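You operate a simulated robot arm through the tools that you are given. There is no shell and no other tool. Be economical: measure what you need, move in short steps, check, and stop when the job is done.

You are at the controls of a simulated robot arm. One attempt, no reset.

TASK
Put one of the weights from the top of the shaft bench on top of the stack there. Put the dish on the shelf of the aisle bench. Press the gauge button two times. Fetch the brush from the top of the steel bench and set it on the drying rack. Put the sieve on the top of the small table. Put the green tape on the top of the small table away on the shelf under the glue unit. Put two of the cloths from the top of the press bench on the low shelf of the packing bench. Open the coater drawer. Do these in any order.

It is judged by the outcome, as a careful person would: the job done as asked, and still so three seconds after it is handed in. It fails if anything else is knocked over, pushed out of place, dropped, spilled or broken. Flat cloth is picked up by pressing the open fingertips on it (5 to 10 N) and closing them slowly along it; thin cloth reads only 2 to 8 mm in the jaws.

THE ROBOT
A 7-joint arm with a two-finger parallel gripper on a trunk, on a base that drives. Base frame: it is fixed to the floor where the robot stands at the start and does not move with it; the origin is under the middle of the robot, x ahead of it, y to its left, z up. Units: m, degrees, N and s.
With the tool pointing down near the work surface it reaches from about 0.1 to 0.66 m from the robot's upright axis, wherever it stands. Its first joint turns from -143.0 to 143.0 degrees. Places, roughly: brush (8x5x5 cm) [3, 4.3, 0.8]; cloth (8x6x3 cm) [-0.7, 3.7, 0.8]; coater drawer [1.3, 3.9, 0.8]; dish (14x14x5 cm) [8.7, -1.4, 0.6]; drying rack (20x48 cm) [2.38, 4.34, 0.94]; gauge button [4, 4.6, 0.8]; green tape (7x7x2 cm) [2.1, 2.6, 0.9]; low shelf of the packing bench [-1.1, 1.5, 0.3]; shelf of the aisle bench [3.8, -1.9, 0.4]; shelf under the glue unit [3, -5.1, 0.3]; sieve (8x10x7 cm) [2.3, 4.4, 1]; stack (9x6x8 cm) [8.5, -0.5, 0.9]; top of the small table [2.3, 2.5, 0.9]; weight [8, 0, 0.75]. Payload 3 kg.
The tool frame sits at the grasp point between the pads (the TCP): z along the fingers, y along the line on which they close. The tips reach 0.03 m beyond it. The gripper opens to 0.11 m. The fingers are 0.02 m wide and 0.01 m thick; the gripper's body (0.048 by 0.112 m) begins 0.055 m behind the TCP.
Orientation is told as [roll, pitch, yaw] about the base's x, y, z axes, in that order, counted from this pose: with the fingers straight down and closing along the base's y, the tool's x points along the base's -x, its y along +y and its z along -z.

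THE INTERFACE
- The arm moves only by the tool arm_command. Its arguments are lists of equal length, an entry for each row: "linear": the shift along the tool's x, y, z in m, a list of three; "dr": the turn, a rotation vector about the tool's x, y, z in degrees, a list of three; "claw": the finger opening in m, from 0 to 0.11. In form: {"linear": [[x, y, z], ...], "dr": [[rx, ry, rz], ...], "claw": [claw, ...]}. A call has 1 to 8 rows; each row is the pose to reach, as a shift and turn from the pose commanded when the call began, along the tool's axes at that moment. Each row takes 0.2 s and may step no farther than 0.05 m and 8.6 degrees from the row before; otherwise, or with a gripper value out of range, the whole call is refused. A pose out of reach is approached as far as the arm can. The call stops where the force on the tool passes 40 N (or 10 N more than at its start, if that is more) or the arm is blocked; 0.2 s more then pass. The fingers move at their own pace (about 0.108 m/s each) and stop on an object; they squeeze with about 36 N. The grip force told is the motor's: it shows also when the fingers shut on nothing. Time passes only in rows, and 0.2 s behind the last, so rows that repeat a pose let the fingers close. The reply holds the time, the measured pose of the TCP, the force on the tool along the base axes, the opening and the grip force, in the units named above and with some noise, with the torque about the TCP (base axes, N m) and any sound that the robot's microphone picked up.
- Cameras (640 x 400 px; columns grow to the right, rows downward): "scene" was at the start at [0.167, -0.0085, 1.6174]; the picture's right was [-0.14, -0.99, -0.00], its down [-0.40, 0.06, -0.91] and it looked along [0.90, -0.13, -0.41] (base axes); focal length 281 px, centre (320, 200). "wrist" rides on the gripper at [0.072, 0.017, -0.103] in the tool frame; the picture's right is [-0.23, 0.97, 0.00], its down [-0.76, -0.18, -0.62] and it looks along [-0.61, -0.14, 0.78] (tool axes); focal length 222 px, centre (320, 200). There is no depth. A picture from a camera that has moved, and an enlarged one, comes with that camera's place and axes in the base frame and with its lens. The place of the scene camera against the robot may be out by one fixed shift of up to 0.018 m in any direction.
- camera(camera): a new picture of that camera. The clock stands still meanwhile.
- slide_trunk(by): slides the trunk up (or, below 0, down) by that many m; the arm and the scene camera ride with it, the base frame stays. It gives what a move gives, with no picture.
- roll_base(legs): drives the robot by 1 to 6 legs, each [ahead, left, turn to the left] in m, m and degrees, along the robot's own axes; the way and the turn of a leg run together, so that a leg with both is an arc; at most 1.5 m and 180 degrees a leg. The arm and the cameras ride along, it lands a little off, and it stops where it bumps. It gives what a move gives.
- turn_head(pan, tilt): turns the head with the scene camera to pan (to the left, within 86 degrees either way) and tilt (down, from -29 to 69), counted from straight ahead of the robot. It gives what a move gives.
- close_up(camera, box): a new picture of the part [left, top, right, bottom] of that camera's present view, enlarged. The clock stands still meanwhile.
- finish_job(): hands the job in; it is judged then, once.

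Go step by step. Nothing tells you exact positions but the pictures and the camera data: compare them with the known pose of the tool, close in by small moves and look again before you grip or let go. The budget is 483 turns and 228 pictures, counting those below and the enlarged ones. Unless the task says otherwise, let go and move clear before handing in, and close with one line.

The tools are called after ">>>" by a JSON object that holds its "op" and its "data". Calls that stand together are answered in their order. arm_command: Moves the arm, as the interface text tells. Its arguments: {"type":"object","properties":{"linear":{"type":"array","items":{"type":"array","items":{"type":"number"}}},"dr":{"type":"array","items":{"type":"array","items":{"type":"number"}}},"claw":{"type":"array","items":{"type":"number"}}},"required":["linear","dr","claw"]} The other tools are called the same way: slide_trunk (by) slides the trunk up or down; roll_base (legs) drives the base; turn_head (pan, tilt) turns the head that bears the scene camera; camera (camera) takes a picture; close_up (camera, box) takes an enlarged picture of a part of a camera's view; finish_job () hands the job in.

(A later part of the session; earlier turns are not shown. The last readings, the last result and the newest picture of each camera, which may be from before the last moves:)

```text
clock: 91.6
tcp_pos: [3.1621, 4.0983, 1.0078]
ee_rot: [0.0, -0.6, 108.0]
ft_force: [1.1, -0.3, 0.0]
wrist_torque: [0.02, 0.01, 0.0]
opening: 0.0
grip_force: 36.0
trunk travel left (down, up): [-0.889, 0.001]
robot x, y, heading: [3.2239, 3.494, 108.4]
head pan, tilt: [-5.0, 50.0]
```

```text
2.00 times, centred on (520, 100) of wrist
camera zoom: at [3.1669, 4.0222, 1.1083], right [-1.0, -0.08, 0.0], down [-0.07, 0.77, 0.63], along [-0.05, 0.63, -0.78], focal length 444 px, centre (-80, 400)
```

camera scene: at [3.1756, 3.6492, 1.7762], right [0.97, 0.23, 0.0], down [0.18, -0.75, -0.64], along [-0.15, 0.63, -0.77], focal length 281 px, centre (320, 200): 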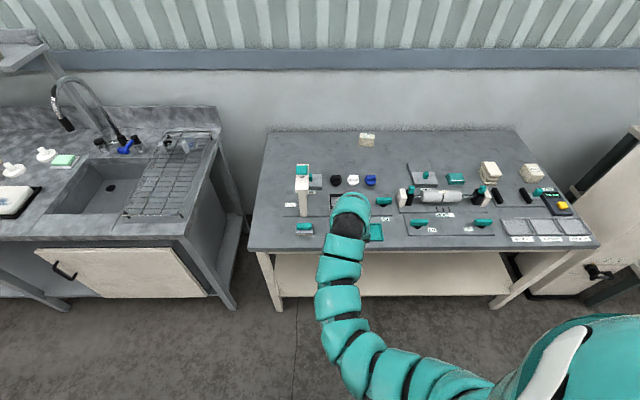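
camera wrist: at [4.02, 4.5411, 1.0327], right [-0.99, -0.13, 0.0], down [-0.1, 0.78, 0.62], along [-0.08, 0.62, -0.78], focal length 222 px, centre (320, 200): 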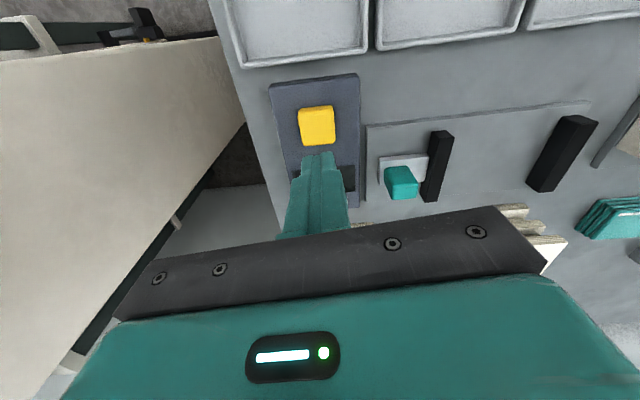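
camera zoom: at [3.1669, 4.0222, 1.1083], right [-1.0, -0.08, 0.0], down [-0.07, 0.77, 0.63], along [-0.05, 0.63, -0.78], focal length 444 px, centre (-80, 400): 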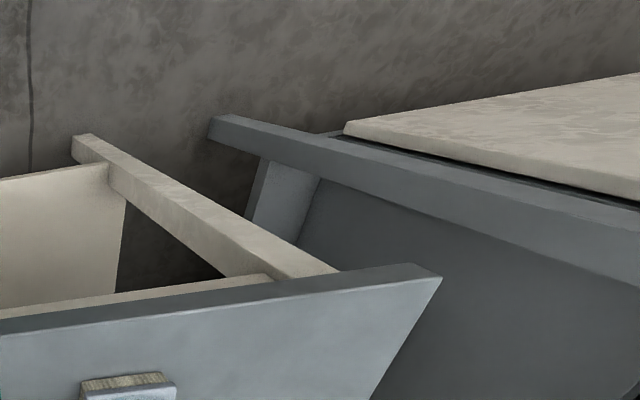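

Two cup-like items with block handles stand at the rack's far end. I move left in front of the sink to see them closer.

>>> {"op": "roll_base", "data": {"legs": [[0, 0.6, -2]]}}

>>> {"op": "turn_head", "data": {"pan": 0, "tilt": 35}}

>>> {"op": "camera", "data": {"camera": "scene"}}

>>> {"op": "close_up", "data": {"camera": "scene", "box": [290, 140, 410, 240]}}

```text
clock: 95.1
tcp_pos: [2.5929, 3.9166, 1.0065]
ee_rot: [-0.1, -0.7, 105.4]
ft_force: [0.1, -0.4, 0.4]
wrist_torque: [-0.04, -0.01, -0.01]
opening: 0.0
grip_force: 35.6
trunk travel left (down, up): [-0.889, 0.001]
robot x, y, heading: [2.6288, 3.3105, 105.9]
head pan, tilt: [-5.0, 50.0]
```

```text
clock: 95.9
tcp_pos: [2.5943, 3.9181, 1.0068]
ee_rot: [0.0, -0.5, 105.4]
ft_force: [0.0, 0.0, -0.1]
wrist_torque: [-0.01, -0.01, 0.01]
opening: 0.0004
grip_force: 35.9
trunk travel left (down, up): [-0.889, 0.001]
robot x, y, heading: [2.6286, 3.3089, 105.5]
head pan, tilt: [0.0, 35.0]
```

```text
195 pictures are left
camera scene: at [2.578, 3.4778, 1.7979], right [0.96, 0.27, 0.0], down [0.16, -0.55, -0.82], along [-0.22, 0.79, -0.57], focal length 281 px, centre (320, 200)
```

scene: 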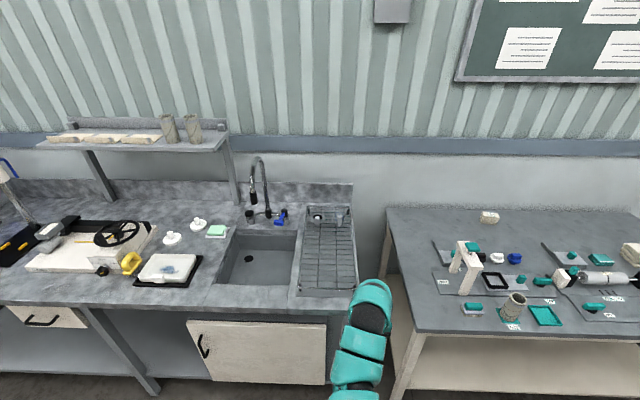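

```text
4.00 times, centred on (350, 190) of scene
camera zoom: at [2.578, 3.4778, 1.7979], right [0.96, 0.27, 0.0], down [0.16, -0.55, -0.82], along [-0.22, 0.79, -0.57], focal length 1123 px, centre (200, 240)
```

zoom: 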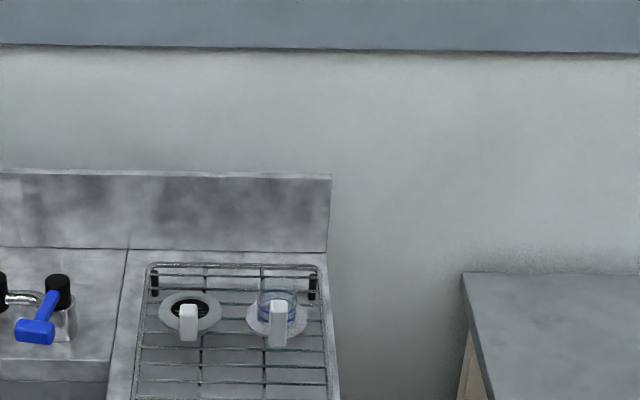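

The left item looks like the sieve (mesh in a ring with a handle); I go nearer for a wrist-camera view to be sure.

>>> {"op": "arm_command", "data": {"linear": [[0, 0, -0.04], [0, 0, -0.08], [0, 0, -0.1]], "dr": [[0, 0, 0], [0, 0, 0], [0, 0, 0]], "claw": [0.04, 0.08, 0.11]}}

>>> {"op": "roll_base", "data": {"legs": [[0.28, 0.04, 0]]}}

>>> {"op": "camera", "data": {"camera": "wrist"}}

>>> {"op": "camera", "data": {"camera": "scene"}}

```text
clock: 96.7
tcp_pos: [2.5919, 3.9178, 1.0802]
ee_rot: [-0.2, -0.8, 105.4]
ft_force: [0.1, 0.0, -0.5]
wrist_torque: [0.01, -0.01, 0.0]
opening: 0.11
grip_force: 0.1
out of reach, approached as far as the arm can: row 3
trunk travel left (down, up): [-0.889, 0.001]
robot x, y, heading: [2.6274, 3.3077, 105.8]
head pan, tilt: [0.0, 35.0]
```

```text
clock: 98.7
tcp_pos: [2.4745, 4.183, 1.08]
ee_rot: [-0.1, -0.8, 105.3]
ft_force: [0.6, 0.3, 0.6]
wrist_torque: [-0.05, 0.01, -0.03]
opening: 0.11
grip_force: 0.0
trunk travel left (down, up): [-0.889, 0.001]
robot x, y, heading: [2.5102, 3.5756, 105.8]
head pan, tilt: [0.0, 35.0]
```

```text
193 pictures are left
camera wrist: at [2.4758, 4.1074, 1.1818], right [-1.0, -0.04, 0.0], down [-0.03, 0.77, 0.64], along [-0.03, 0.63, -0.77], focal length 222 px, centre (320, 200)
```

wrist: 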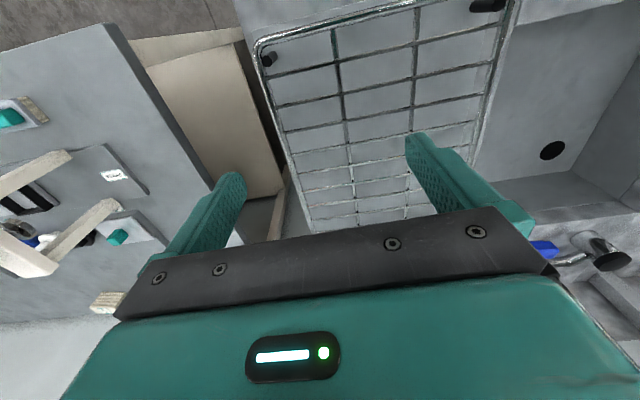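

```text
192 pictures are left
camera scene: at [2.4604, 3.7446, 1.7978], right [0.96, 0.27, 0.0], down [0.16, -0.55, -0.82], along [-0.22, 0.79, -0.57], focal length 281 px, centre (320, 200)
```

scene: 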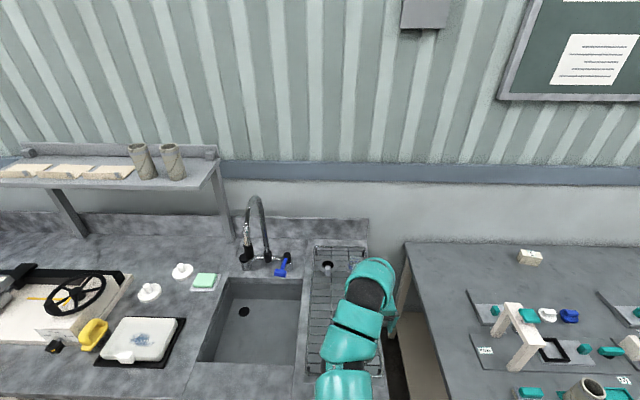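

>>> {"op": "close_up", "data": {"camera": "scene", "box": [290, 225, 390, 315]}}

```text
4.44 times, centred on (340, 270) of scene
camera zoom: at [2.4604, 3.7446, 1.7978], right [0.96, 0.27, 0.0], down [0.16, -0.55, -0.82], along [-0.22, 0.79, -0.57], focal length 1248 px, centre (231, -111)
```

zoom: 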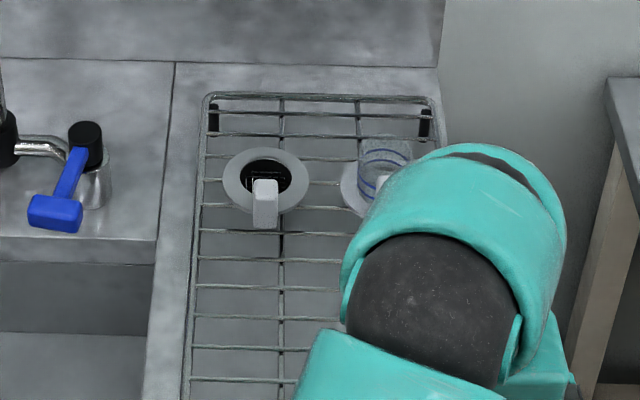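

The sieve (left item) has its handle top near (2.30, 4.425, 1.02). I move the base closer and place the gripper near it to look with the wrist camera.

>>> {"op": "roll_base", "data": {"legs": [[0.16, 0.1, 0]]}}

>>> {"op": "camera", "data": {"camera": "wrist"}}

```text
clock: 100.2
tcp_pos: [2.3336, 4.3098, 1.0809]
ee_rot: [-0.3, -0.8, 105.3]
ft_force: [0.3, 0.3, -0.7]
wrist_torque: [0.01, 0.0, -0.03]
opening: 0.1099
grip_force: 0.1
trunk travel left (down, up): [-0.889, 0.001]
robot x, y, heading: [2.3736, 3.7028, 105.8]
head pan, tilt: [0.0, 35.0]
```

```text
190 pictures are left
camera wrist: at [2.3361, 4.2331, 1.1818], right [-1.0, -0.04, 0.0], down [-0.03, 0.77, 0.64], along [-0.02, 0.63, -0.77], focal length 222 px, centre (320, 200)
```

wrist: 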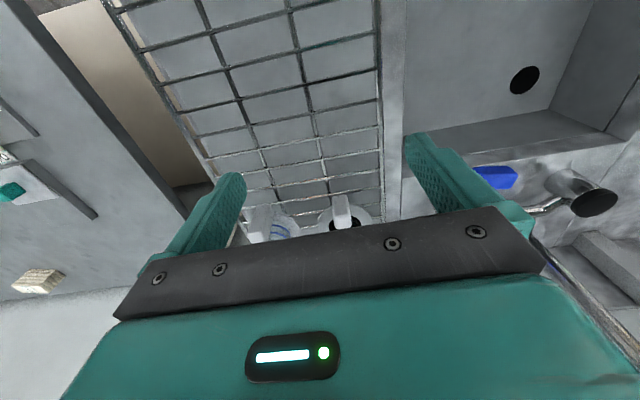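

>>> {"op": "arm_command", "data": {"linear": [[-0.03, 0, 0], [-0.06, 0, 0], [-0.09, 0.002, 0], [-0.09, 0.002, 0]], "dr": [[0, 0, 0], [0, 0, 0], [0, 0, 0], [0, 0, 0]], "claw": [0.09, 0.06, 0.06, 0.06]}}

>>> {"op": "camera", "data": {"camera": "wrist"}}

>>> {"op": "camera", "data": {"camera": "scene"}}

```text
clock: 101.2
tcp_pos: [2.3089, 4.3955, 1.085]
ee_rot: [-0.2, -0.9, 105.6]
ft_force: [0.2, -0.1, 0.0]
wrist_torque: [0.0, -0.01, 0.04]
opening: 0.0601
grip_force: 0.0
trunk travel left (down, up): [-0.889, 0.001]
robot x, y, heading: [2.3729, 3.7035, 105.9]
head pan, tilt: [0.0, 35.0]
```

```text
189 pictures are left
camera wrist: at [2.3095, 4.3192, 1.1855], right [-1.0, -0.04, 0.0], down [-0.03, 0.77, 0.64], along [-0.03, 0.64, -0.77], focal length 222 px, centre (320, 200)
```

wrist: 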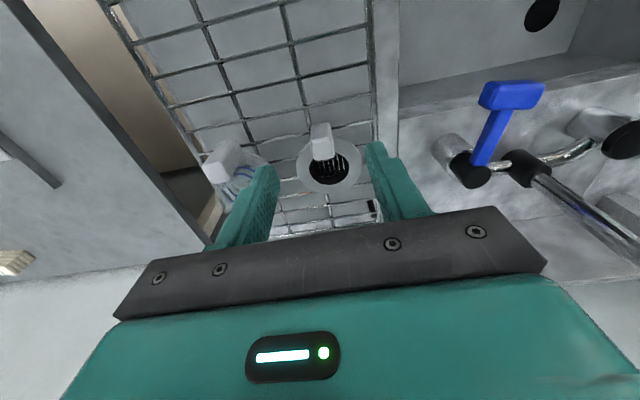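

```text
188 pictures are left
camera scene: at [2.3212, 3.8682, 1.798], right [0.96, 0.27, 0.0], down [0.16, -0.55, -0.82], along [-0.22, 0.79, -0.57], focal length 281 px, centre (320, 200)
```

scene: 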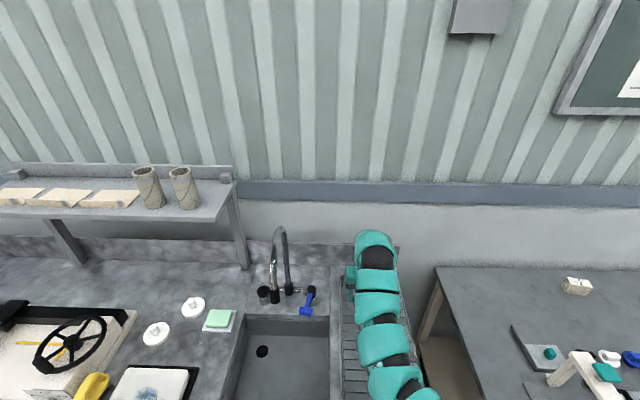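

>>> {"op": "close_up", "data": {"camera": "wrist", "box": [200, 100, 400, 225]}}

```text
3.20 times, centred on (300, 162) of wrist
camera zoom: at [2.3095, 4.3192, 1.1855], right [-1.0, -0.04, 0.0], down [-0.03, 0.77, 0.64], along [-0.03, 0.64, -0.77], focal length 711 px, centre (384, 320)
```

zoom: 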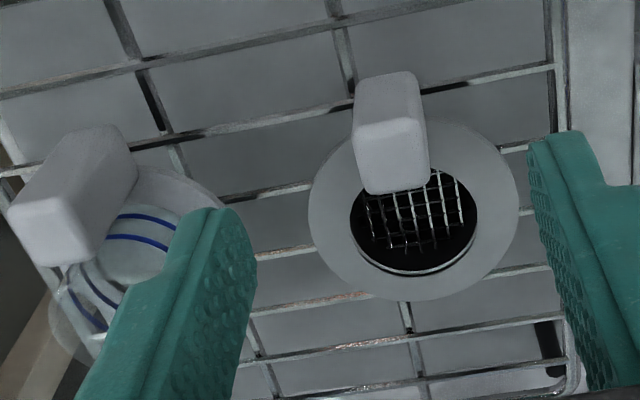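

Sieve confirmed with visible mesh; its handle post is about 2.2 cm square at (2.303, 4.404), top 1.018. I lower around it.

>>> {"op": "arm_command", "data": {"linear": [[-0.01, 0.0035, 0], [-0.01, 0.0035, 0.03], [-0.01, 0.0035, 0.06], [-0.01, 0.0035, 0.08]], "dr": [[0, 0, 0], [0, 0, 0], [0, 0, 0], [0, 0, 0]], "claw": [0.06, 0.06, 0.06, 0.06]}}

>>> {"op": "camera", "data": {"camera": "wrist"}}

```text
clock: 102.2
tcp_pos: [2.3042, 4.4045, 1.0024]
ee_rot: [-0.2, -0.8, 105.6]
ft_force: [0.6, -1.0, -0.5]
wrist_torque: [0.0, -0.01, 0.0]
opening: 0.06
grip_force: 0.0
trunk travel left (down, up): [-0.889, 0.001]
robot x, y, heading: [2.3726, 3.7009, 105.8]
head pan, tilt: [0.0, 35.0]
```

```text
186 pictures are left
camera wrist: at [2.3067, 4.3281, 1.1036], right [-1.0, -0.04, 0.0], down [-0.03, 0.77, 0.64], along [-0.03, 0.63, -0.77], focal length 222 px, centre (320, 200)
```

wrist: 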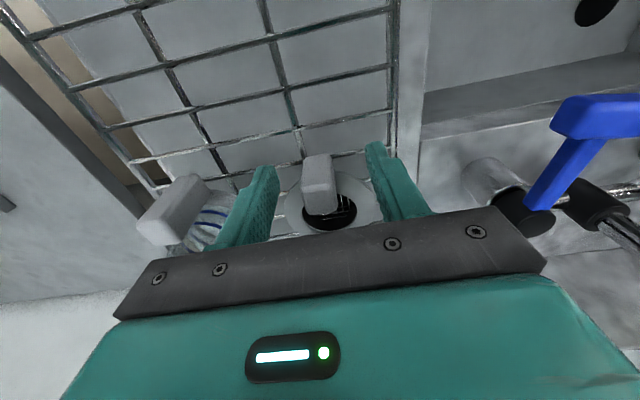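

Handle sits between the pads; closing and lifting a little.

>>> {"op": "arm_command", "data": {"linear": [[0, 0, 0], [0, 0, 0], [0, 0, 0], [0, 0, -0.02], [0, 0, -0.04]], "dr": [[0, 0, 0], [0, 0, 0], [0, 0, 0], [0, 0, 0], [0, 0, 0]], "claw": [0.0, 0.0, 0.0, 0.0, 0.0]}}

>>> {"op": "camera", "data": {"camera": "wrist"}}

```text
clock: 103.4
tcp_pos: [2.3023, 4.4053, 1.0418]
ee_rot: [-0.2, -0.9, 105.4]
ft_force: [0.1, 0.6, -0.7]
wrist_torque: [0.03, -0.01, -0.03]
opening: 0.0
grip_force: 36.3
trunk travel left (down, up): [-0.889, 0.001]
robot x, y, heading: [2.3736, 3.7045, 105.8]
head pan, tilt: [0.0, 35.0]
```

```text
185 pictures are left
camera wrist: at [2.3048, 4.3283, 1.1435], right [-1.0, -0.04, 0.0], down [-0.03, 0.77, 0.64], along [-0.03, 0.64, -0.77], focal length 222 px, centre (320, 200)
```

wrist: 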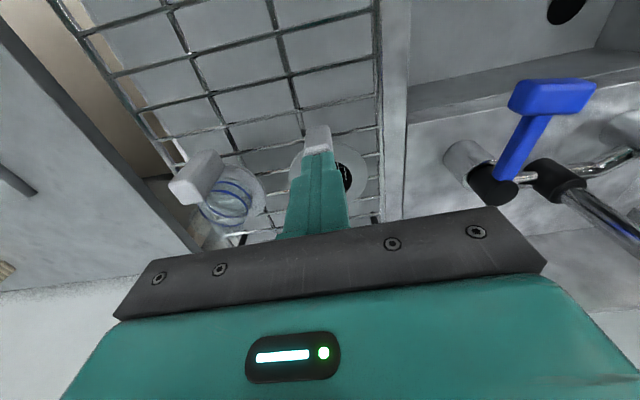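

The fingers closed on nothing. I zoom in to see the handle's actual position relative to the fingers.

>>> {"op": "close_up", "data": {"camera": "wrist", "box": [240, 90, 400, 220]}}

```text
3.08 times, centred on (320, 155) of wrist
camera zoom: at [2.3048, 4.3283, 1.1435], right [-1.0, -0.04, 0.0], down [-0.03, 0.77, 0.64], along [-0.03, 0.64, -0.77], focal length 684 px, centre (320, 338)
```

zoom: 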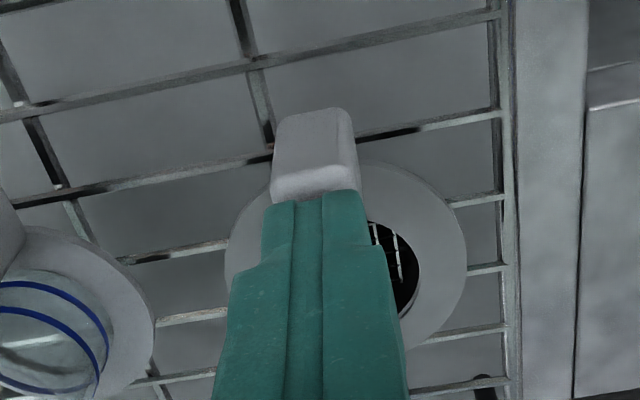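

>>> {"op": "arm_command", "data": {"linear": [[0, 0, -0.03], [0.04, 0, -0.03]], "dr": [[0, 0, 0], [0, 0, 0]], "claw": [0.06, 0.06]}}

>>> {"op": "close_up", "data": {"camera": "wrist", "box": [220, 100, 420, 225]}}

>>> {"op": "arm_command", "data": {"linear": [[-0.04, 0, 0], [-0.08, 0, 0]], "dr": [[0, 0, 0], [0, 0, 0]], "claw": [0.06, 0.06]}}

>>> {"op": "close_up", "data": {"camera": "wrist", "box": [220, 80, 420, 205]}}

```text
clock: 104.0
tcp_pos: [2.3144, 4.3644, 1.0728]
ee_rot: [-0.3, -0.9, 105.4]
ft_force: [-1.2, -0.1, 0.6]
wrist_torque: [0.02, -0.01, 0.03]
opening: 0.0601
grip_force: 0.0
trunk travel left (down, up): [-0.889, 0.001]
robot x, y, heading: [2.3728, 3.7006, 105.9]
head pan, tilt: [0.0, 35.0]
```

```text
3.20 times, centred on (320, 162) of wrist
camera zoom: at [2.3163, 4.2878, 1.1739], right [-1.0, -0.04, 0.0], down [-0.03, 0.77, 0.64], along [-0.03, 0.64, -0.77], focal length 711 px, centre (320, 320)
```

zoom: 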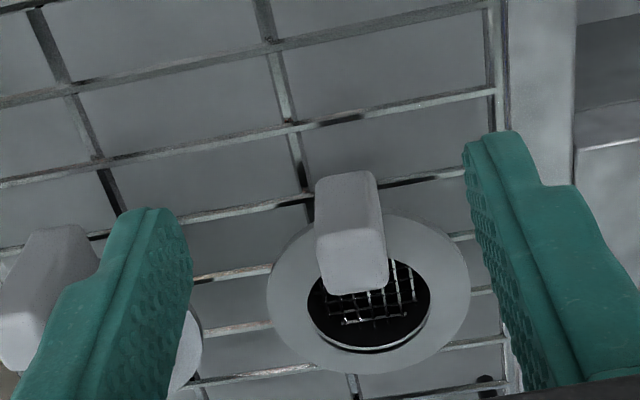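

```text
clock: 104.6
tcp_pos: [2.2961, 4.444, 1.0714]
ee_rot: [-0.3, -0.8, 105.2]
ft_force: [0.0, 0.5, -1.3]
wrist_torque: [-0.03, -0.02, 0.0]
opening: 0.0601
grip_force: 0.2
trunk travel left (down, up): [-0.889, 0.001]
robot x, y, heading: [2.3747, 3.6999, 105.9]
head pan, tilt: [0.0, 35.0]
```

```text
3.20 times, centred on (320, 142) of wrist
camera zoom: at [2.2966, 4.3679, 1.1724], right [-1.0, -0.04, 0.0], down [-0.03, 0.77, 0.63], along [-0.02, 0.63, -0.77], focal length 711 px, centre (320, 384)
```

zoom: 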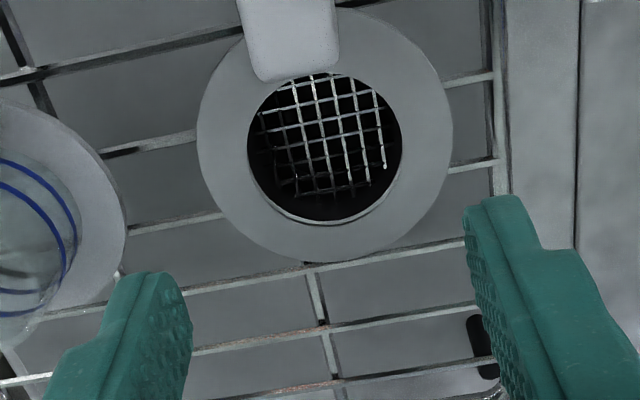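

By triangulation the post really is at (2.30, 4.405), top ≈1.008. I retry slightly deeper and check the opening before lifting.

>>> {"op": "arm_command", "data": {"linear": [[0.038, 0, 0], [0.038, 0, 0.03], [0.038, 0, 0.06], [0.038, 0, 0.08]], "dr": [[0, 0, 0], [0, 0, 0], [0, 0, 0], [0, 0, 0]], "claw": [0.06, 0.06, 0.06, 0.06]}}

>>> {"op": "close_up", "data": {"camera": "wrist", "box": [220, 110, 420, 235]}}

>>> {"op": "arm_command", "data": {"linear": [[0, 0, 0], [0, 0, 0], [0, 0, 0]], "dr": [[0, 0, 0], [0, 0, 0], [0, 0, 0]], "claw": [0.0, 0.0, 0.0]}}

>>> {"op": "close_up", "data": {"camera": "wrist", "box": [220, 110, 420, 235]}}

```text
clock: 105.6
tcp_pos: [2.3019, 4.4085, 0.99]
ee_rot: [-0.2, -0.8, 105.3]
ft_force: [0.4, 0.5, -0.2]
wrist_torque: [0.0, 0.0, -0.01]
opening: 0.0598
grip_force: 0.1
trunk travel left (down, up): [-0.889, 0.001]
robot x, y, heading: [2.3731, 3.7025, 106.0]
head pan, tilt: [0.0, 35.0]
```

```text
3.20 times, centred on (320, 172) of wrist
camera zoom: at [2.3023, 4.332, 1.0919], right [-1.0, -0.04, 0.0], down [-0.03, 0.77, 0.64], along [-0.03, 0.63, -0.77], focal length 711 px, centre (320, 288)
```

zoom: 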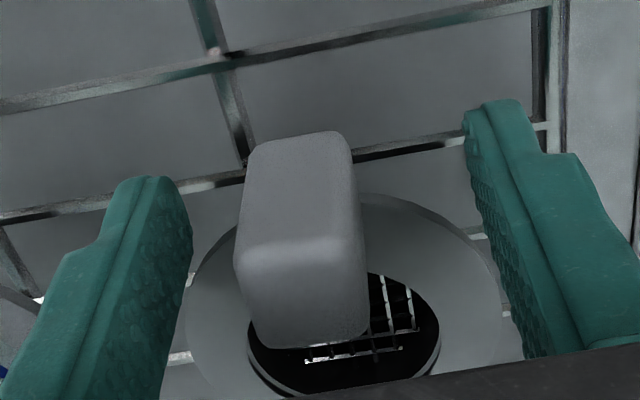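

```text
clock: 106.4
tcp_pos: [2.3, 4.4078, 0.9919]
ee_rot: [-0.2, -1.0, 105.4]
ft_force: [-1.2, -0.1, 1.7]
wrist_torque: [0.03, 0.08, 0.02]
opening: 0.0199
grip_force: 35.9
trunk travel left (down, up): [-0.889, 0.001]
robot x, y, heading: [2.3742, 3.7052, 105.6]
head pan, tilt: [0.0, 35.0]
```

```text
3.20 times, centred on (320, 172) of wrist
camera zoom: at [2.3019, 4.3313, 1.0925], right [-1.0, -0.04, 0.0], down [-0.03, 0.77, 0.64], along [-0.03, 0.64, -0.77], focal length 711 px, centre (320, 288)
```

zoom: 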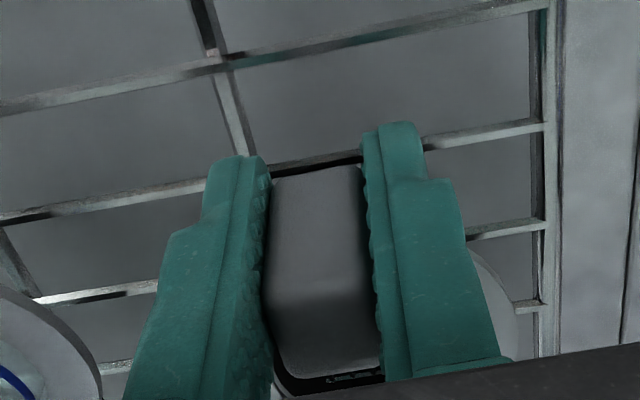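

Gripped at 20 mm. Lifting very slowly this time.

>>> {"op": "arm_command", "data": {"linear": [[0, 0, -0.003], [0, 0, -0.006], [0, 0, -0.01], [0, 0, -0.015], [0, 0, -0.02], [0, 0, -0.03]], "dr": [[0, 0, 0], [0, 0, 0], [0, 0, 0], [0, 0, 0], [0, 0, 0], [0, 0, 0]], "claw": [0, 0, 0, 0, 0, 0]}}

>>> {"op": "camera", "data": {"camera": "wrist"}}

```text
clock: 107.8
tcp_pos: [2.3021, 4.4057, 1.0208]
ee_rot: [-0.2, -0.9, 105.5]
ft_force: [0.4, -0.2, -1.6]
wrist_torque: [-0.06, 0.01, -0.02]
opening: 0.0196
grip_force: 36.0
trunk travel left (down, up): [-0.889, 0.001]
robot x, y, heading: [2.369, 3.6973, 105.8]
head pan, tilt: [0.0, 35.0]
```

```text
179 pictures are left
camera wrist: at [2.3034, 4.3301, 1.1232], right [-1.0, -0.04, 0.0], down [-0.03, 0.77, 0.64], along [-0.02, 0.64, -0.77], focal length 222 px, centre (320, 200)
```

wrist: 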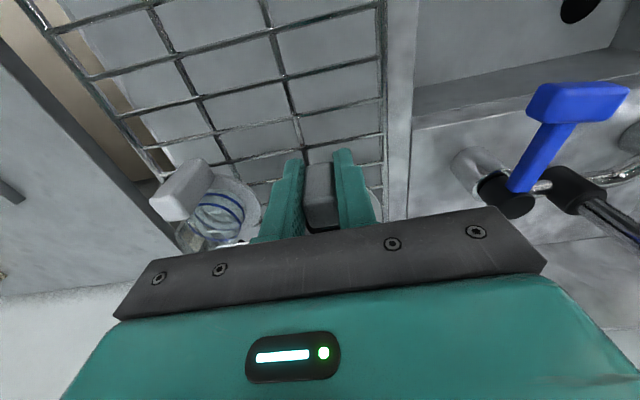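

Held securely. Raise more, back off, and turn right toward the small table.

>>> {"op": "arm_command", "data": {"linear": [[0, 0, -0.01], [0, 0, -0.02], [0, 0, -0.03], [0, 0, -0.04], [0, 0, -0.05]], "dr": [[0, 0, 0], [0, 0, 0], [0, 0, 0], [0, 0, 0], [0, 0, 0]], "claw": [0, 0, 0, 0, 0]}}

>>> {"op": "roll_base", "data": {"legs": [[-0.3, 0, 0], [0, 0, -90], [0, 0, -90]]}}

>>> {"op": "turn_head", "data": {"pan": 0, "tilt": 50}}

>>> {"op": "camera", "data": {"camera": "scene"}}

>>> {"op": "camera", "data": {"camera": "wrist"}}

```text
clock: 109.0
tcp_pos: [2.3008, 4.4059, 1.0716]
ee_rot: [-0.3, -0.8, 105.5]
ft_force: [0.1, 0.7, -1.6]
wrist_torque: [-0.04, 0.04, 0.02]
opening: 0.0194
grip_force: 36.3
trunk travel left (down, up): [-0.889, 0.001]
robot x, y, heading: [2.3746, 3.706, 105.8]
head pan, tilt: [0.0, 35.0]
```

```text
clock: 118.6
tcp_pos: [2.5525, 2.7133, 1.0711]
ee_rot: [-0.2, -0.9, -72.1]
ft_force: [0.4, -0.2, -1.3]
wrist_torque: [0.07, -0.02, 0.01]
opening: 0.0192
grip_force: 35.3
trunk travel left (down, up): [-0.889, 0.001]
robot x, y, heading: [2.4547, 3.4148, -71.7]
head pan, tilt: [0.0, 35.0]
```

```text
clock: 119.4
tcp_pos: [2.5542, 2.7128, 1.0719]
ee_rot: [-0.2, -0.8, -72.2]
ft_force: [-0.9, 0.5, -1.8]
wrist_torque: [0.07, 0.0, 0.0]
opening: 0.0197
grip_force: 36.0
trunk travel left (down, up): [-0.889, 0.001]
robot x, y, heading: [2.4546, 3.4126, -71.8]
head pan, tilt: [0.0, 50.0]
```

```text
178 pictures are left
camera scene: at [2.4983, 3.2688, 1.7762], right [-0.95, -0.31, 0.0], down [-0.24, 0.73, -0.64], along [0.2, -0.61, -0.77], focal length 281 px, centre (320, 200)
```

scene: 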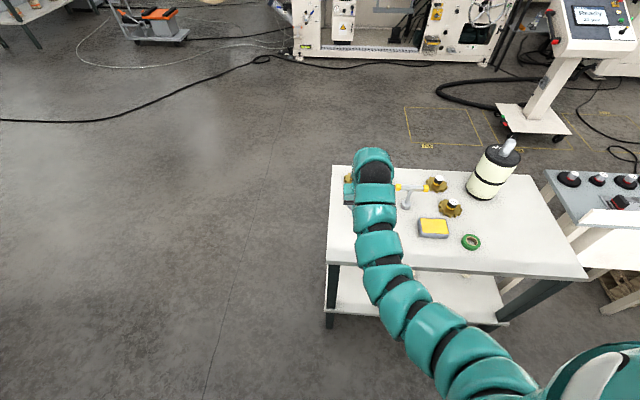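

```text
177 pictures are left
camera wrist: at [2.546, 2.7885, 1.1729], right [1.0, 0.08, 0.0], down [0.06, -0.77, 0.64], along [0.05, -0.63, -0.77], focal length 222 px, centre (320, 200)
```

wrist: 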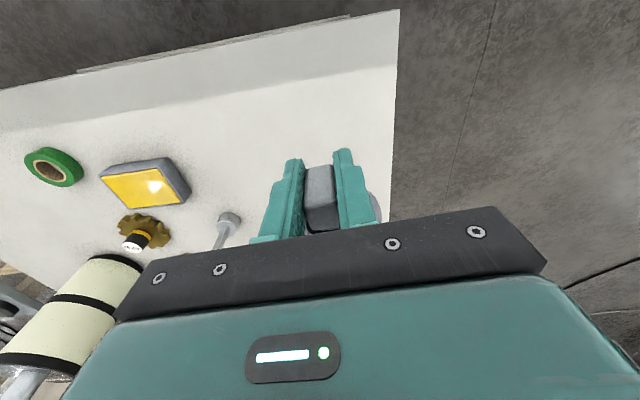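

The sieve is over the small table. Free space near (2.52, 2.67); table top ≈0.86. I move the base closer to keep within reach, pulling the arm in.

>>> {"op": "roll_base", "data": {"legs": [[0.13, 0, 0]]}}

>>> {"op": "arm_command", "data": {"linear": [[0.02, -0.012, 0.025], [0.045, -0.024, 0.05], [0.07, -0.036, 0.075], [0.1, -0.036, 0.1], [0.125, -0.036, 0.1]], "dr": [[0, 0, 0], [0, 0, 0], [0, 0, 0], [0, 0, 0], [0, 0, 0]], "claw": [0, 0, 0, 0, 0]}}

>>> {"op": "camera", "data": {"camera": "wrist"}}

>>> {"op": "camera", "data": {"camera": "scene"}}

```text
clock: 120.7
tcp_pos: [2.5961, 2.5902, 1.0706]
ee_rot: [-0.3, -0.8, -72.1]
ft_force: [-0.1, -0.5, -1.6]
wrist_torque: [0.07, 0.0, -0.01]
opening: 0.0194
grip_force: 35.8
trunk travel left (down, up): [-0.889, 0.001]
robot x, y, heading: [2.4963, 3.2908, -71.7]
head pan, tilt: [0.0, 50.0]
```

```text
clock: 121.9
tcp_pos: [2.5207, 2.7, 0.9725]
ee_rot: [-0.2, -0.9, -72.0]
ft_force: [-0.5, 0.5, -1.7]
wrist_torque: [0.06, -0.03, 0.0]
opening: 0.0193
grip_force: 35.6
trunk travel left (down, up): [-0.889, 0.001]
robot x, y, heading: [2.4925, 3.2914, -71.9]
head pan, tilt: [0.0, 50.0]
```

```text
176 pictures are left
camera wrist: at [2.5132, 2.7758, 1.0734], right [1.0, 0.08, 0.0], down [0.06, -0.77, 0.64], along [0.05, -0.63, -0.77], focal length 222 px, centre (320, 200)
```

wrist: 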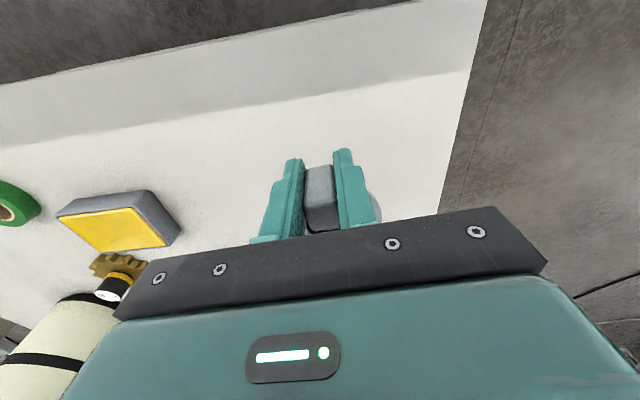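

```text
175 pictures are left
camera scene: at [2.5385, 3.1484, 1.7763], right [-0.95, -0.31, 0.0], down [-0.24, 0.73, -0.64], along [0.2, -0.61, -0.77], focal length 281 px, centre (320, 200)
```

scene: 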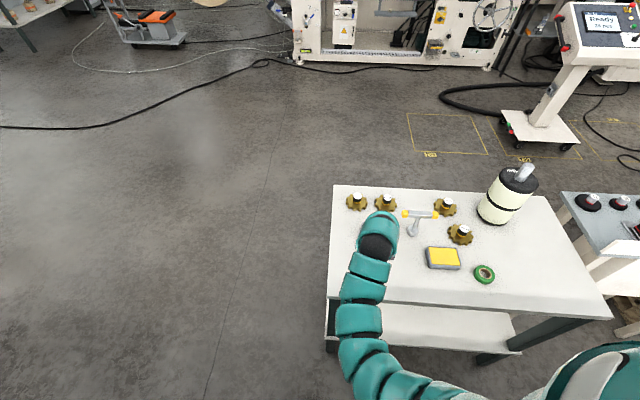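

Clear space below. Lowering slowly until contact.

>>> {"op": "arm_command", "data": {"linear": [[0, 0, 0.02], [0, 0, 0.035], [0, 0, 0.045], [0, 0, 0.05], [0, 0, 0.055], [0, 0, 0.06]], "dr": [[0, 0, 0], [0, 0, 0], [0, 0, 0], [0, 0, 0], [0, 0, 0], [0, 0, 0]], "claw": [0, 0, 0, 0, 0, 0]}}

>>> {"op": "close_up", "data": {"camera": "wrist", "box": [220, 90, 460, 240]}}

```text
clock: 123.3
tcp_pos: [2.5218, 2.6984, 0.9084]
ee_rot: [-0.2, -0.8, -72.2]
ft_force: [0.6, -0.6, -1.6]
wrist_torque: [0.05, 0.03, 0.01]
opening: 0.0194
grip_force: 35.1
trunk travel left (down, up): [-0.889, 0.001]
robot x, y, heading: [2.4949, 3.2886, -71.5]
head pan, tilt: [0.0, 50.0]
```

```text
2.67 times, centred on (340, 165) of wrist
camera zoom: at [2.5148, 2.7731, 1.01], right [1.0, 0.08, 0.0], down [0.07, -0.77, 0.63], along [0.05, -0.63, -0.77], focal length 592 px, centre (267, 293)
```

zoom: 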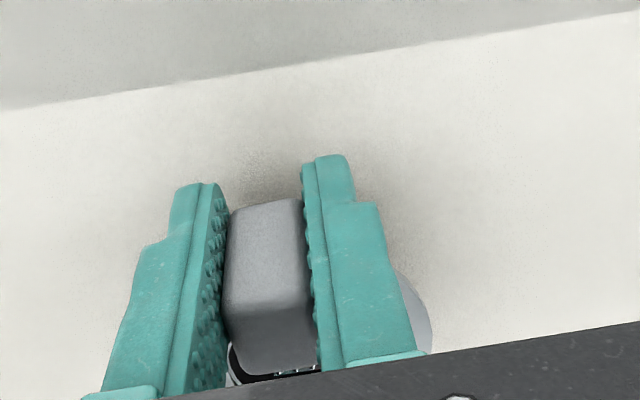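

>>> {"op": "arm_command", "data": {"linear": [[0, 0, 0.004], [0, 0, 0.008], [0, 0, 0.011], [0, 0, 0.014], [0, 0, 0.017], [0, 0, 0.02]], "dr": [[0, 0, 0], [0, 0, 0], [0, 0, 0], [0, 0, 0], [0, 0, 0], [0, 0, 0]], "claw": [0, 0, 0, 0, 0, 0]}}

```text
clock: 124.3
tcp_pos: [2.5233, 2.6949, 0.9002]
ee_rot: [-0.1, -1.4, -72.1]
ft_force: [-0.4, 5.2, 25.3]
wrist_torque: [-0.51, -0.22, 0.02]
opening: 0.0196
grip_force: 36.0
trunk travel left (down, up): [-0.889, 0.001]
robot x, y, heading: [2.4972, 3.2936, -71.8]
head pan, tilt: [0.0, 50.0]
stopped in row 5: the force on the tool passed its limit at 44 N (the readings are from after the stop); the commanded pose is now the measured one
```

Contact. Relieve slightly, open, and lift away.

>>> {"op": "arm_command", "data": {"linear": [[0, 0, -0.002], [0, 0, -0.002], [0, 0, -0.002], [0, 0, -0.03], [0, 0, -0.07], [0, 0, -0.11]], "dr": [[0, 0, 0], [0, 0, 0], [0, 0, 0], [0, 0, 0], [0, 0, 0], [0, 0, 0]], "claw": [0.0, 0.04, 0.06, 0.06, 0.06, 0.06]}}

>>> {"op": "camera", "data": {"camera": "wrist"}}

```text
clock: 125.7
tcp_pos: [2.5209, 2.6943, 1.0073]
ee_rot: [-0.1, -1.2, -72.1]
ft_force: [-0.3, -0.2, -0.4]
wrist_torque: [0.01, 0.01, -0.04]
opening: 0.06
grip_force: 0.2
trunk travel left (down, up): [-0.889, 0.001]
robot x, y, heading: [2.4923, 3.2935, -71.6]
head pan, tilt: [0.0, 50.0]
```

```text
173 pictures are left
camera wrist: at [2.5136, 2.7713, 1.1092], right [1.0, 0.08, 0.0], down [0.06, -0.77, 0.64], along [0.06, -0.64, -0.77], focal length 222 px, centre (320, 200)
```

wrist: 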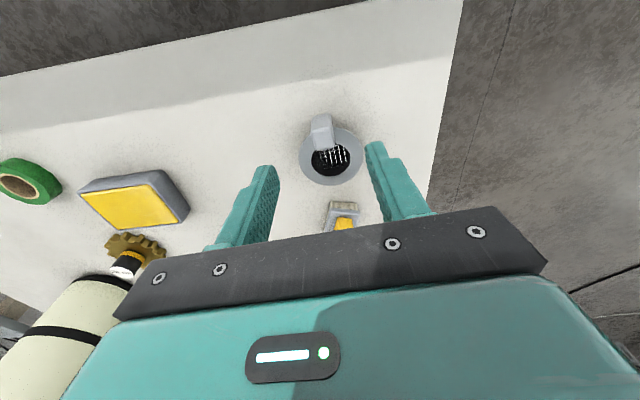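

Sieve is on the table. There's an object right behind it; I check the scene.

>>> {"op": "close_up", "data": {"camera": "scene", "box": [320, 170, 560, 330]}}

>>> {"op": "close_up", "data": {"camera": "wrist", "box": [240, 90, 440, 240]}}

```text
2.50 times, centred on (440, 250) of scene
camera zoom: at [2.5385, 3.1479, 1.7762], right [-0.95, -0.31, 0.0], down [-0.24, 0.73, -0.64], along [0.2, -0.61, -0.77], focal length 702 px, centre (20, 75)
```

zoom: 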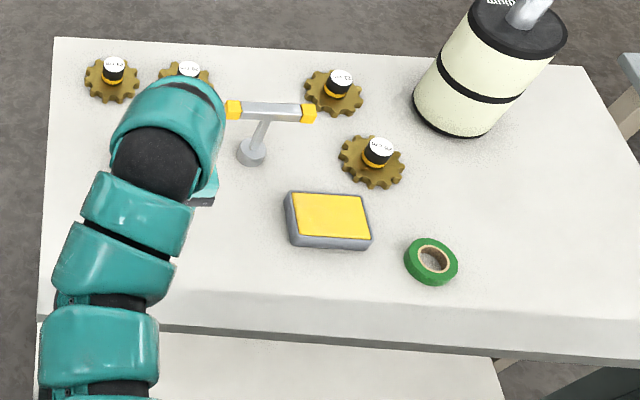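

```text
2.67 times, centred on (340, 165) of wrist
camera zoom: at [2.5136, 2.7713, 1.1092], right [1.0, 0.08, 0.0], down [0.06, -0.77, 0.64], along [0.06, -0.64, -0.77], focal length 592 px, centre (267, 293)
```

zoom: 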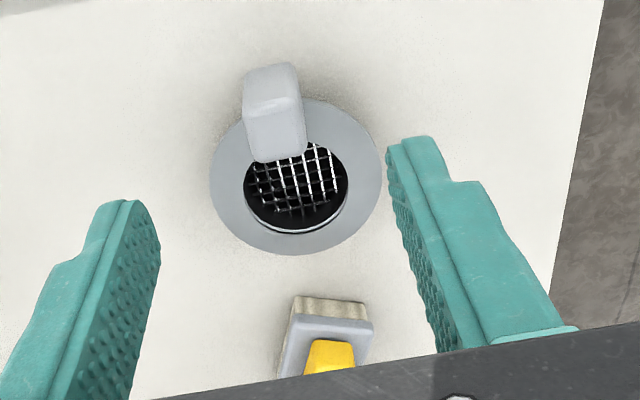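

The sieve stands well, the yellow brush next to it untouched. Now I back off, turn round and go to the teal brush on the steel bench.

>>> {"op": "roll_base", "data": {"legs": [[-0.25, 0, 0], [0, 0, 90], [0, 0, 90], [0, -0.7, 0]]}}

>>> {"op": "camera", "data": {"camera": "scene"}}

>>> {"op": "camera", "data": {"camera": "wrist"}}

```text
clock: 137.9
tcp_pos: [2.8885, 4.3204, 1.0075]
ee_rot: [1.3, -1.1, 111.2]
ft_force: [-17.4, -10.1, 10.1]
wrist_torque: [-0.2, 0.1, -0.27]
opening: 0.0493
grip_force: 0.0
trunk travel left (down, up): [-0.889, 0.001]
robot x, y, heading: [2.9488, 3.7328, 110.4]
head pan, tilt: [0.0, 50.0]
stopped in leg 4: the force on the tool passed its limit at 54 N (the readings are from after the stop); the commanded pose is now the measured one
```

```text
170 pictures are left
camera scene: at [2.8916, 3.8805, 1.7765], right [0.94, 0.35, 0.0], down [0.27, -0.72, -0.64], along [-0.22, 0.6, -0.77], focal length 281 px, centre (320, 200)
```

scene: 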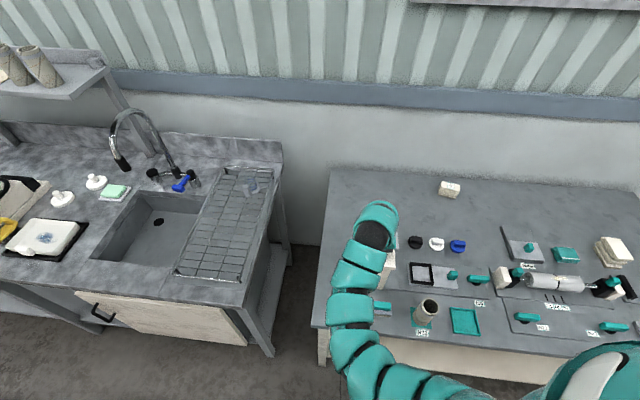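

```text
169 pictures are left
camera wrist: at [2.9006, 4.2447, 1.1096], right [-0.99, -0.14, 0.03], down [-0.09, 0.77, 0.63], along [-0.11, 0.62, -0.77], focal length 222 px, centre (320, 200)
```

wrist: 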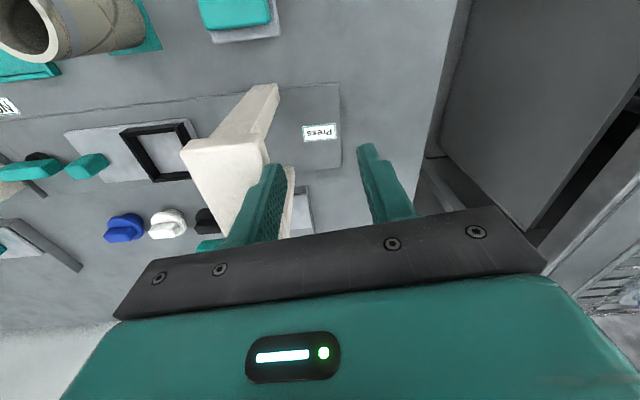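

I bumped the press arch sideways (stopped). I back off to the left and raise, then check the press hasn't moved.

>>> {"op": "roll_base", "data": {"legs": [[0, 0.08, 0], [-0.2, 0, 0]]}}

>>> {"op": "camera", "data": {"camera": "scene"}}

>>> {"op": "close_up", "data": {"camera": "scene", "box": [320, 150, 560, 320]}}

```text
clock: 140.2
tcp_pos: [2.8882, 4.1024, 1.0079]
ee_rot: [1.1, -1.1, 111.0]
ft_force: [-0.4, 0.1, -0.4]
wrist_torque: [0.01, 0.04, 0.0]
opening: 0.0597
grip_force: 0.1
trunk travel left (down, up): [-0.889, 0.001]
robot x, y, heading: [2.9454, 3.511, 110.3]
head pan, tilt: [0.0, 50.0]
```

```text
168 pictures are left
camera scene: at [2.8894, 3.6624, 1.7763], right [0.94, 0.35, 0.0], down [0.27, -0.72, -0.64], along [-0.22, 0.6, -0.77], focal length 281 px, centre (320, 200)
```

scene: 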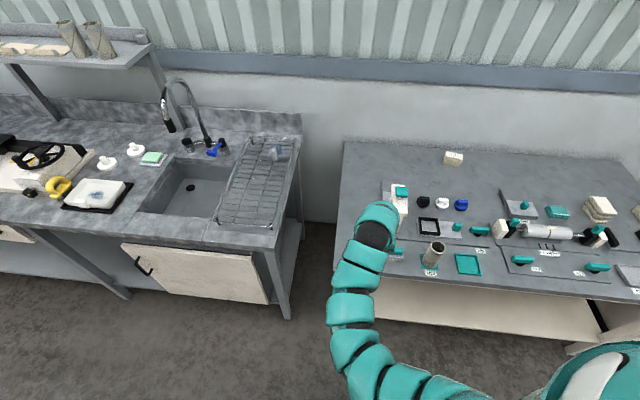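

```text
2.35 times, centred on (440, 235) of scene
camera zoom: at [2.8894, 3.6624, 1.7763], right [0.94, 0.35, 0.0], down [0.27, -0.72, -0.64], along [-0.22, 0.6, -0.77], focal length 660 px, centre (38, 118)
```

zoom: 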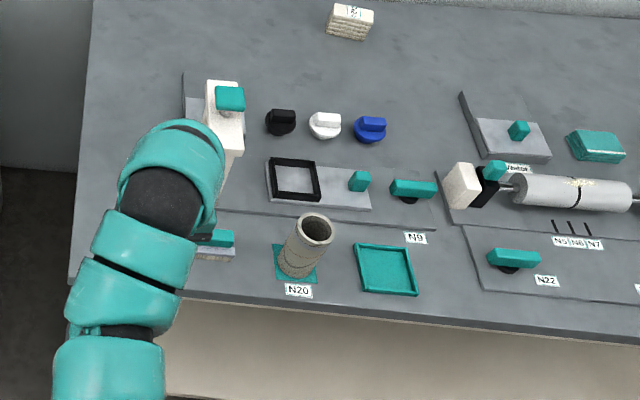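

The press looks unmoved. I retract the arm, level it, lower it a bit, and move the base so the brush is well in reach.

>>> {"op": "arm_command", "data": {"linear": [[0.04, 0, 0.02], [0.08, 0, 0.04], [0.12, 0, 0.06], [0.14, 0, 0.06]], "dr": [[0.5, 0.5, 0], [1.1, 1.1, 0], [1.1, 1.1, 0], [1.1, 1.1, 0]], "claw": [0.11, 0.11, 0.11, 0.11]}}

>>> {"op": "roll_base", "data": {"legs": [[0.15, -0.13, 0]]}}

>>> {"op": "camera", "data": {"camera": "wrist"}}

```text
clock: 141.2
tcp_pos: [2.9355, 3.9749, 0.9487]
ee_rot: [-0.1, 0.0, 111.0]
ft_force: [-0.9, -0.1, -0.1]
wrist_torque: [0.0, -0.02, 0.0]
opening: 0.1099
grip_force: 0.1
trunk travel left (down, up): [-0.889, 0.001]
robot x, y, heading: [2.9483, 3.5095, 110.4]
head pan, tilt: [0.0, 50.0]
```

```text
clock: 142.8
tcp_pos: [3.0044, 4.1624, 0.9481]
ee_rot: [-0.2, 0.2, 110.9]
ft_force: [0.5, 1.7, -0.3]
wrist_torque: [-0.01, -0.01, -0.01]
opening: 0.1098
grip_force: 0.0
trunk travel left (down, up): [-0.889, 0.001]
robot x, y, heading: [3.0206, 3.6985, 110.4]
head pan, tilt: [0.0, 50.0]
```

```text
166 pictures are left
camera wrist: at [3.013, 4.0887, 1.0504], right [-0.99, -0.13, 0.0], down [-0.11, 0.78, 0.62], along [-0.08, 0.62, -0.78], focal length 222 px, centre (320, 200)
```

wrist: 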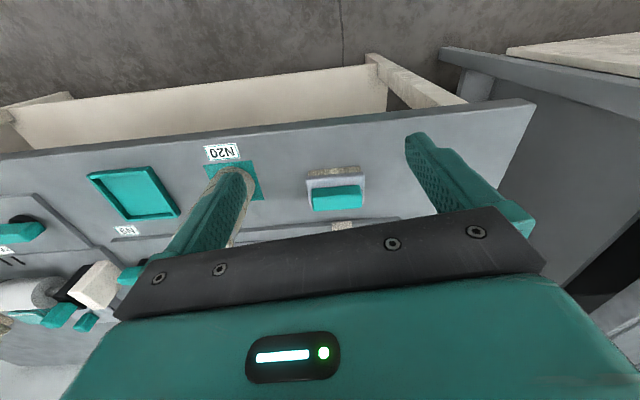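

Brush centred at (2.970, 4.255). Approaching it at height, then down.

>>> {"op": "arm_command", "data": {"linear": [[-0.035, 0, 0], [-0.07, 0, 0], [-0.096, 0, 0], [-0.096, 0, 0.04], [-0.096, 0, 0.08], [-0.096, 0, 0.11]], "dr": [[0, 0, 0], [0, 0, 0], [0, 0, 0], [0, 0, 0], [0, 0, 0], [0, 0, 0]], "claw": [0.11, 0.11, 0.11, 0.11, 0.11, 0.11]}}

>>> {"op": "camera", "data": {"camera": "wrist"}}

```text
clock: 144.2
tcp_pos: [2.9703, 4.2552, 0.8376]
ee_rot: [0.0, 0.0, 110.8]
ft_force: [0.8, -0.6, -0.3]
wrist_torque: [0.01, -0.01, -0.01]
opening: 0.1098
grip_force: 0.0
trunk travel left (down, up): [-0.889, 0.001]
robot x, y, heading: [3.0151, 3.6955, 110.4]
head pan, tilt: [0.0, 50.0]
```

```text
165 pictures are left
camera wrist: at [2.979, 4.1805, 0.9403], right [-0.99, -0.13, 0.0], down [-0.1, 0.78, 0.62], along [-0.08, 0.62, -0.78], focal length 222 px, centre (320, 200)
```

wrist: 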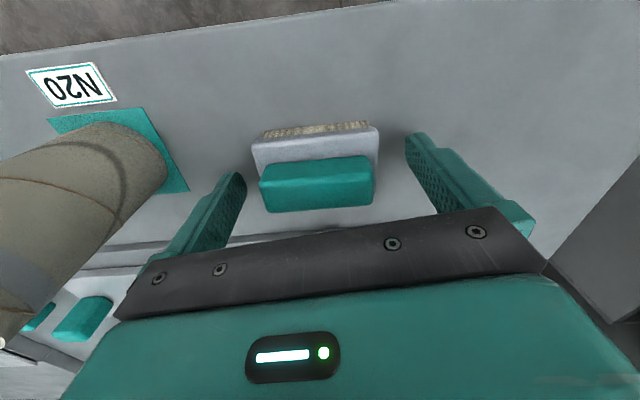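

Well aligned. Lowering 2 cm and closing.

>>> {"op": "arm_command", "data": {"linear": [[0, 0, 0.01], [0, 0, 0.018], [0, 0, 0.018], [0, 0, 0.018], [0, 0, 0.018]], "dr": [[0, 0, 0], [0, 0, 0], [0, 0, 0], [0, 0, 0], [0, 0, 0]], "claw": [0.11, 0.11, 0.0, 0, 0]}}

>>> {"op": "camera", "data": {"camera": "wrist"}}

```text
clock: 144.8
tcp_pos: [2.9694, 4.2528, 0.8302]
ee_rot: [0.1, -0.4, 110.9]
ft_force: [10.4, -21.2, 42.7]
wrist_torque: [-1.25, 0.21, 0.43]
opening: 0.1098
grip_force: 0.1
trunk travel left (down, up): [-0.889, 0.001]
robot x, y, heading: [3.0132, 3.6973, 110.0]
head pan, tilt: [0.0, 50.0]
stopped in row 2: the force on the tool passed its limit at 54 N (the readings are from after the stop); the commanded pose is now the measured one
```

```text
164 pictures are left
camera wrist: at [2.979, 4.1772, 0.932], right [-0.99, -0.14, 0.0], down [-0.1, 0.77, 0.63], along [-0.09, 0.62, -0.78], focal length 222 px, centre (320, 200)
```

wrist: 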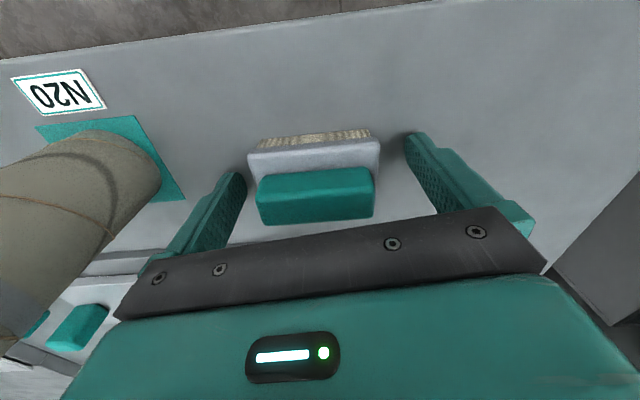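

Tips touched the bench (top ≈0.80). Raise 3 mm and close.

>>> {"op": "arm_command", "data": {"linear": [[0, 0, -0.004], [0, 0, -0.004], [0, 0, -0.004], [0, 0, -0.004], [0, 0, -0.004]], "dr": [[0, 0, 0], [0, 0, 0], [0, 0, 0], [0, 0, 0], [0, 0, 0]], "claw": [0.11, 0.06, 0.0, 0, 0]}}

>>> {"op": "arm_command", "data": {"linear": [[0, 0, -0.005], [0, 0, -0.015], [0, 0, -0.03], [0, 0, -0.05]], "dr": [[0, 0, 0], [0, 0, 0], [0, 0, 0], [0, 0, 0]], "claw": [0, 0, 0, 0]}}

>>> {"op": "camera", "data": {"camera": "wrist"}}

```text
clock: 146.0
tcp_pos: [2.9693, 4.2546, 0.8296]
ee_rot: [0.0, -0.3, 110.9]
ft_force: [0.6, 0.3, -0.4]
wrist_torque: [0.03, 0.0, -0.01]
opening: 0.0725
grip_force: 35.4
trunk travel left (down, up): [-0.889, 0.001]
robot x, y, heading: [3.0131, 3.6985, 110.2]
head pan, tilt: [0.0, 50.0]
```

```text
clock: 147.0
tcp_pos: [2.9687, 4.2562, 0.8796]
ee_rot: [0.0, -0.3, 110.9]
ft_force: [-1.4, -0.5, -0.6]
wrist_torque: [0.03, -0.02, 0.01]
opening: 0.0723
grip_force: 36.0
trunk travel left (down, up): [-0.889, 0.001]
robot x, y, heading: [3.0136, 3.7005, 110.3]
head pan, tilt: [0.0, 50.0]
```

```text
163 pictures are left
camera wrist: at [2.9772, 4.182, 0.9816], right [-0.99, -0.13, 0.0], down [-0.1, 0.77, 0.63], along [-0.09, 0.62, -0.78], focal length 222 px, centre (320, 200)
```

wrist: 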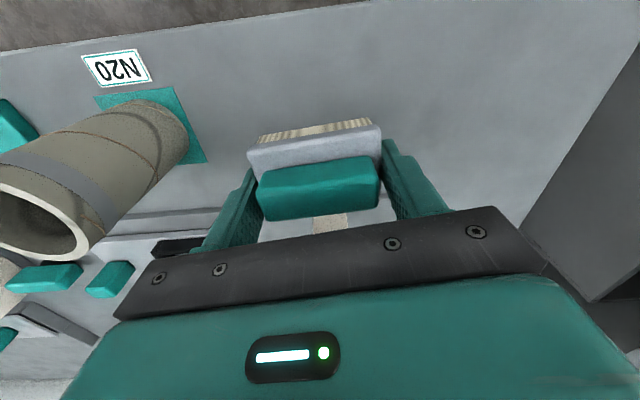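

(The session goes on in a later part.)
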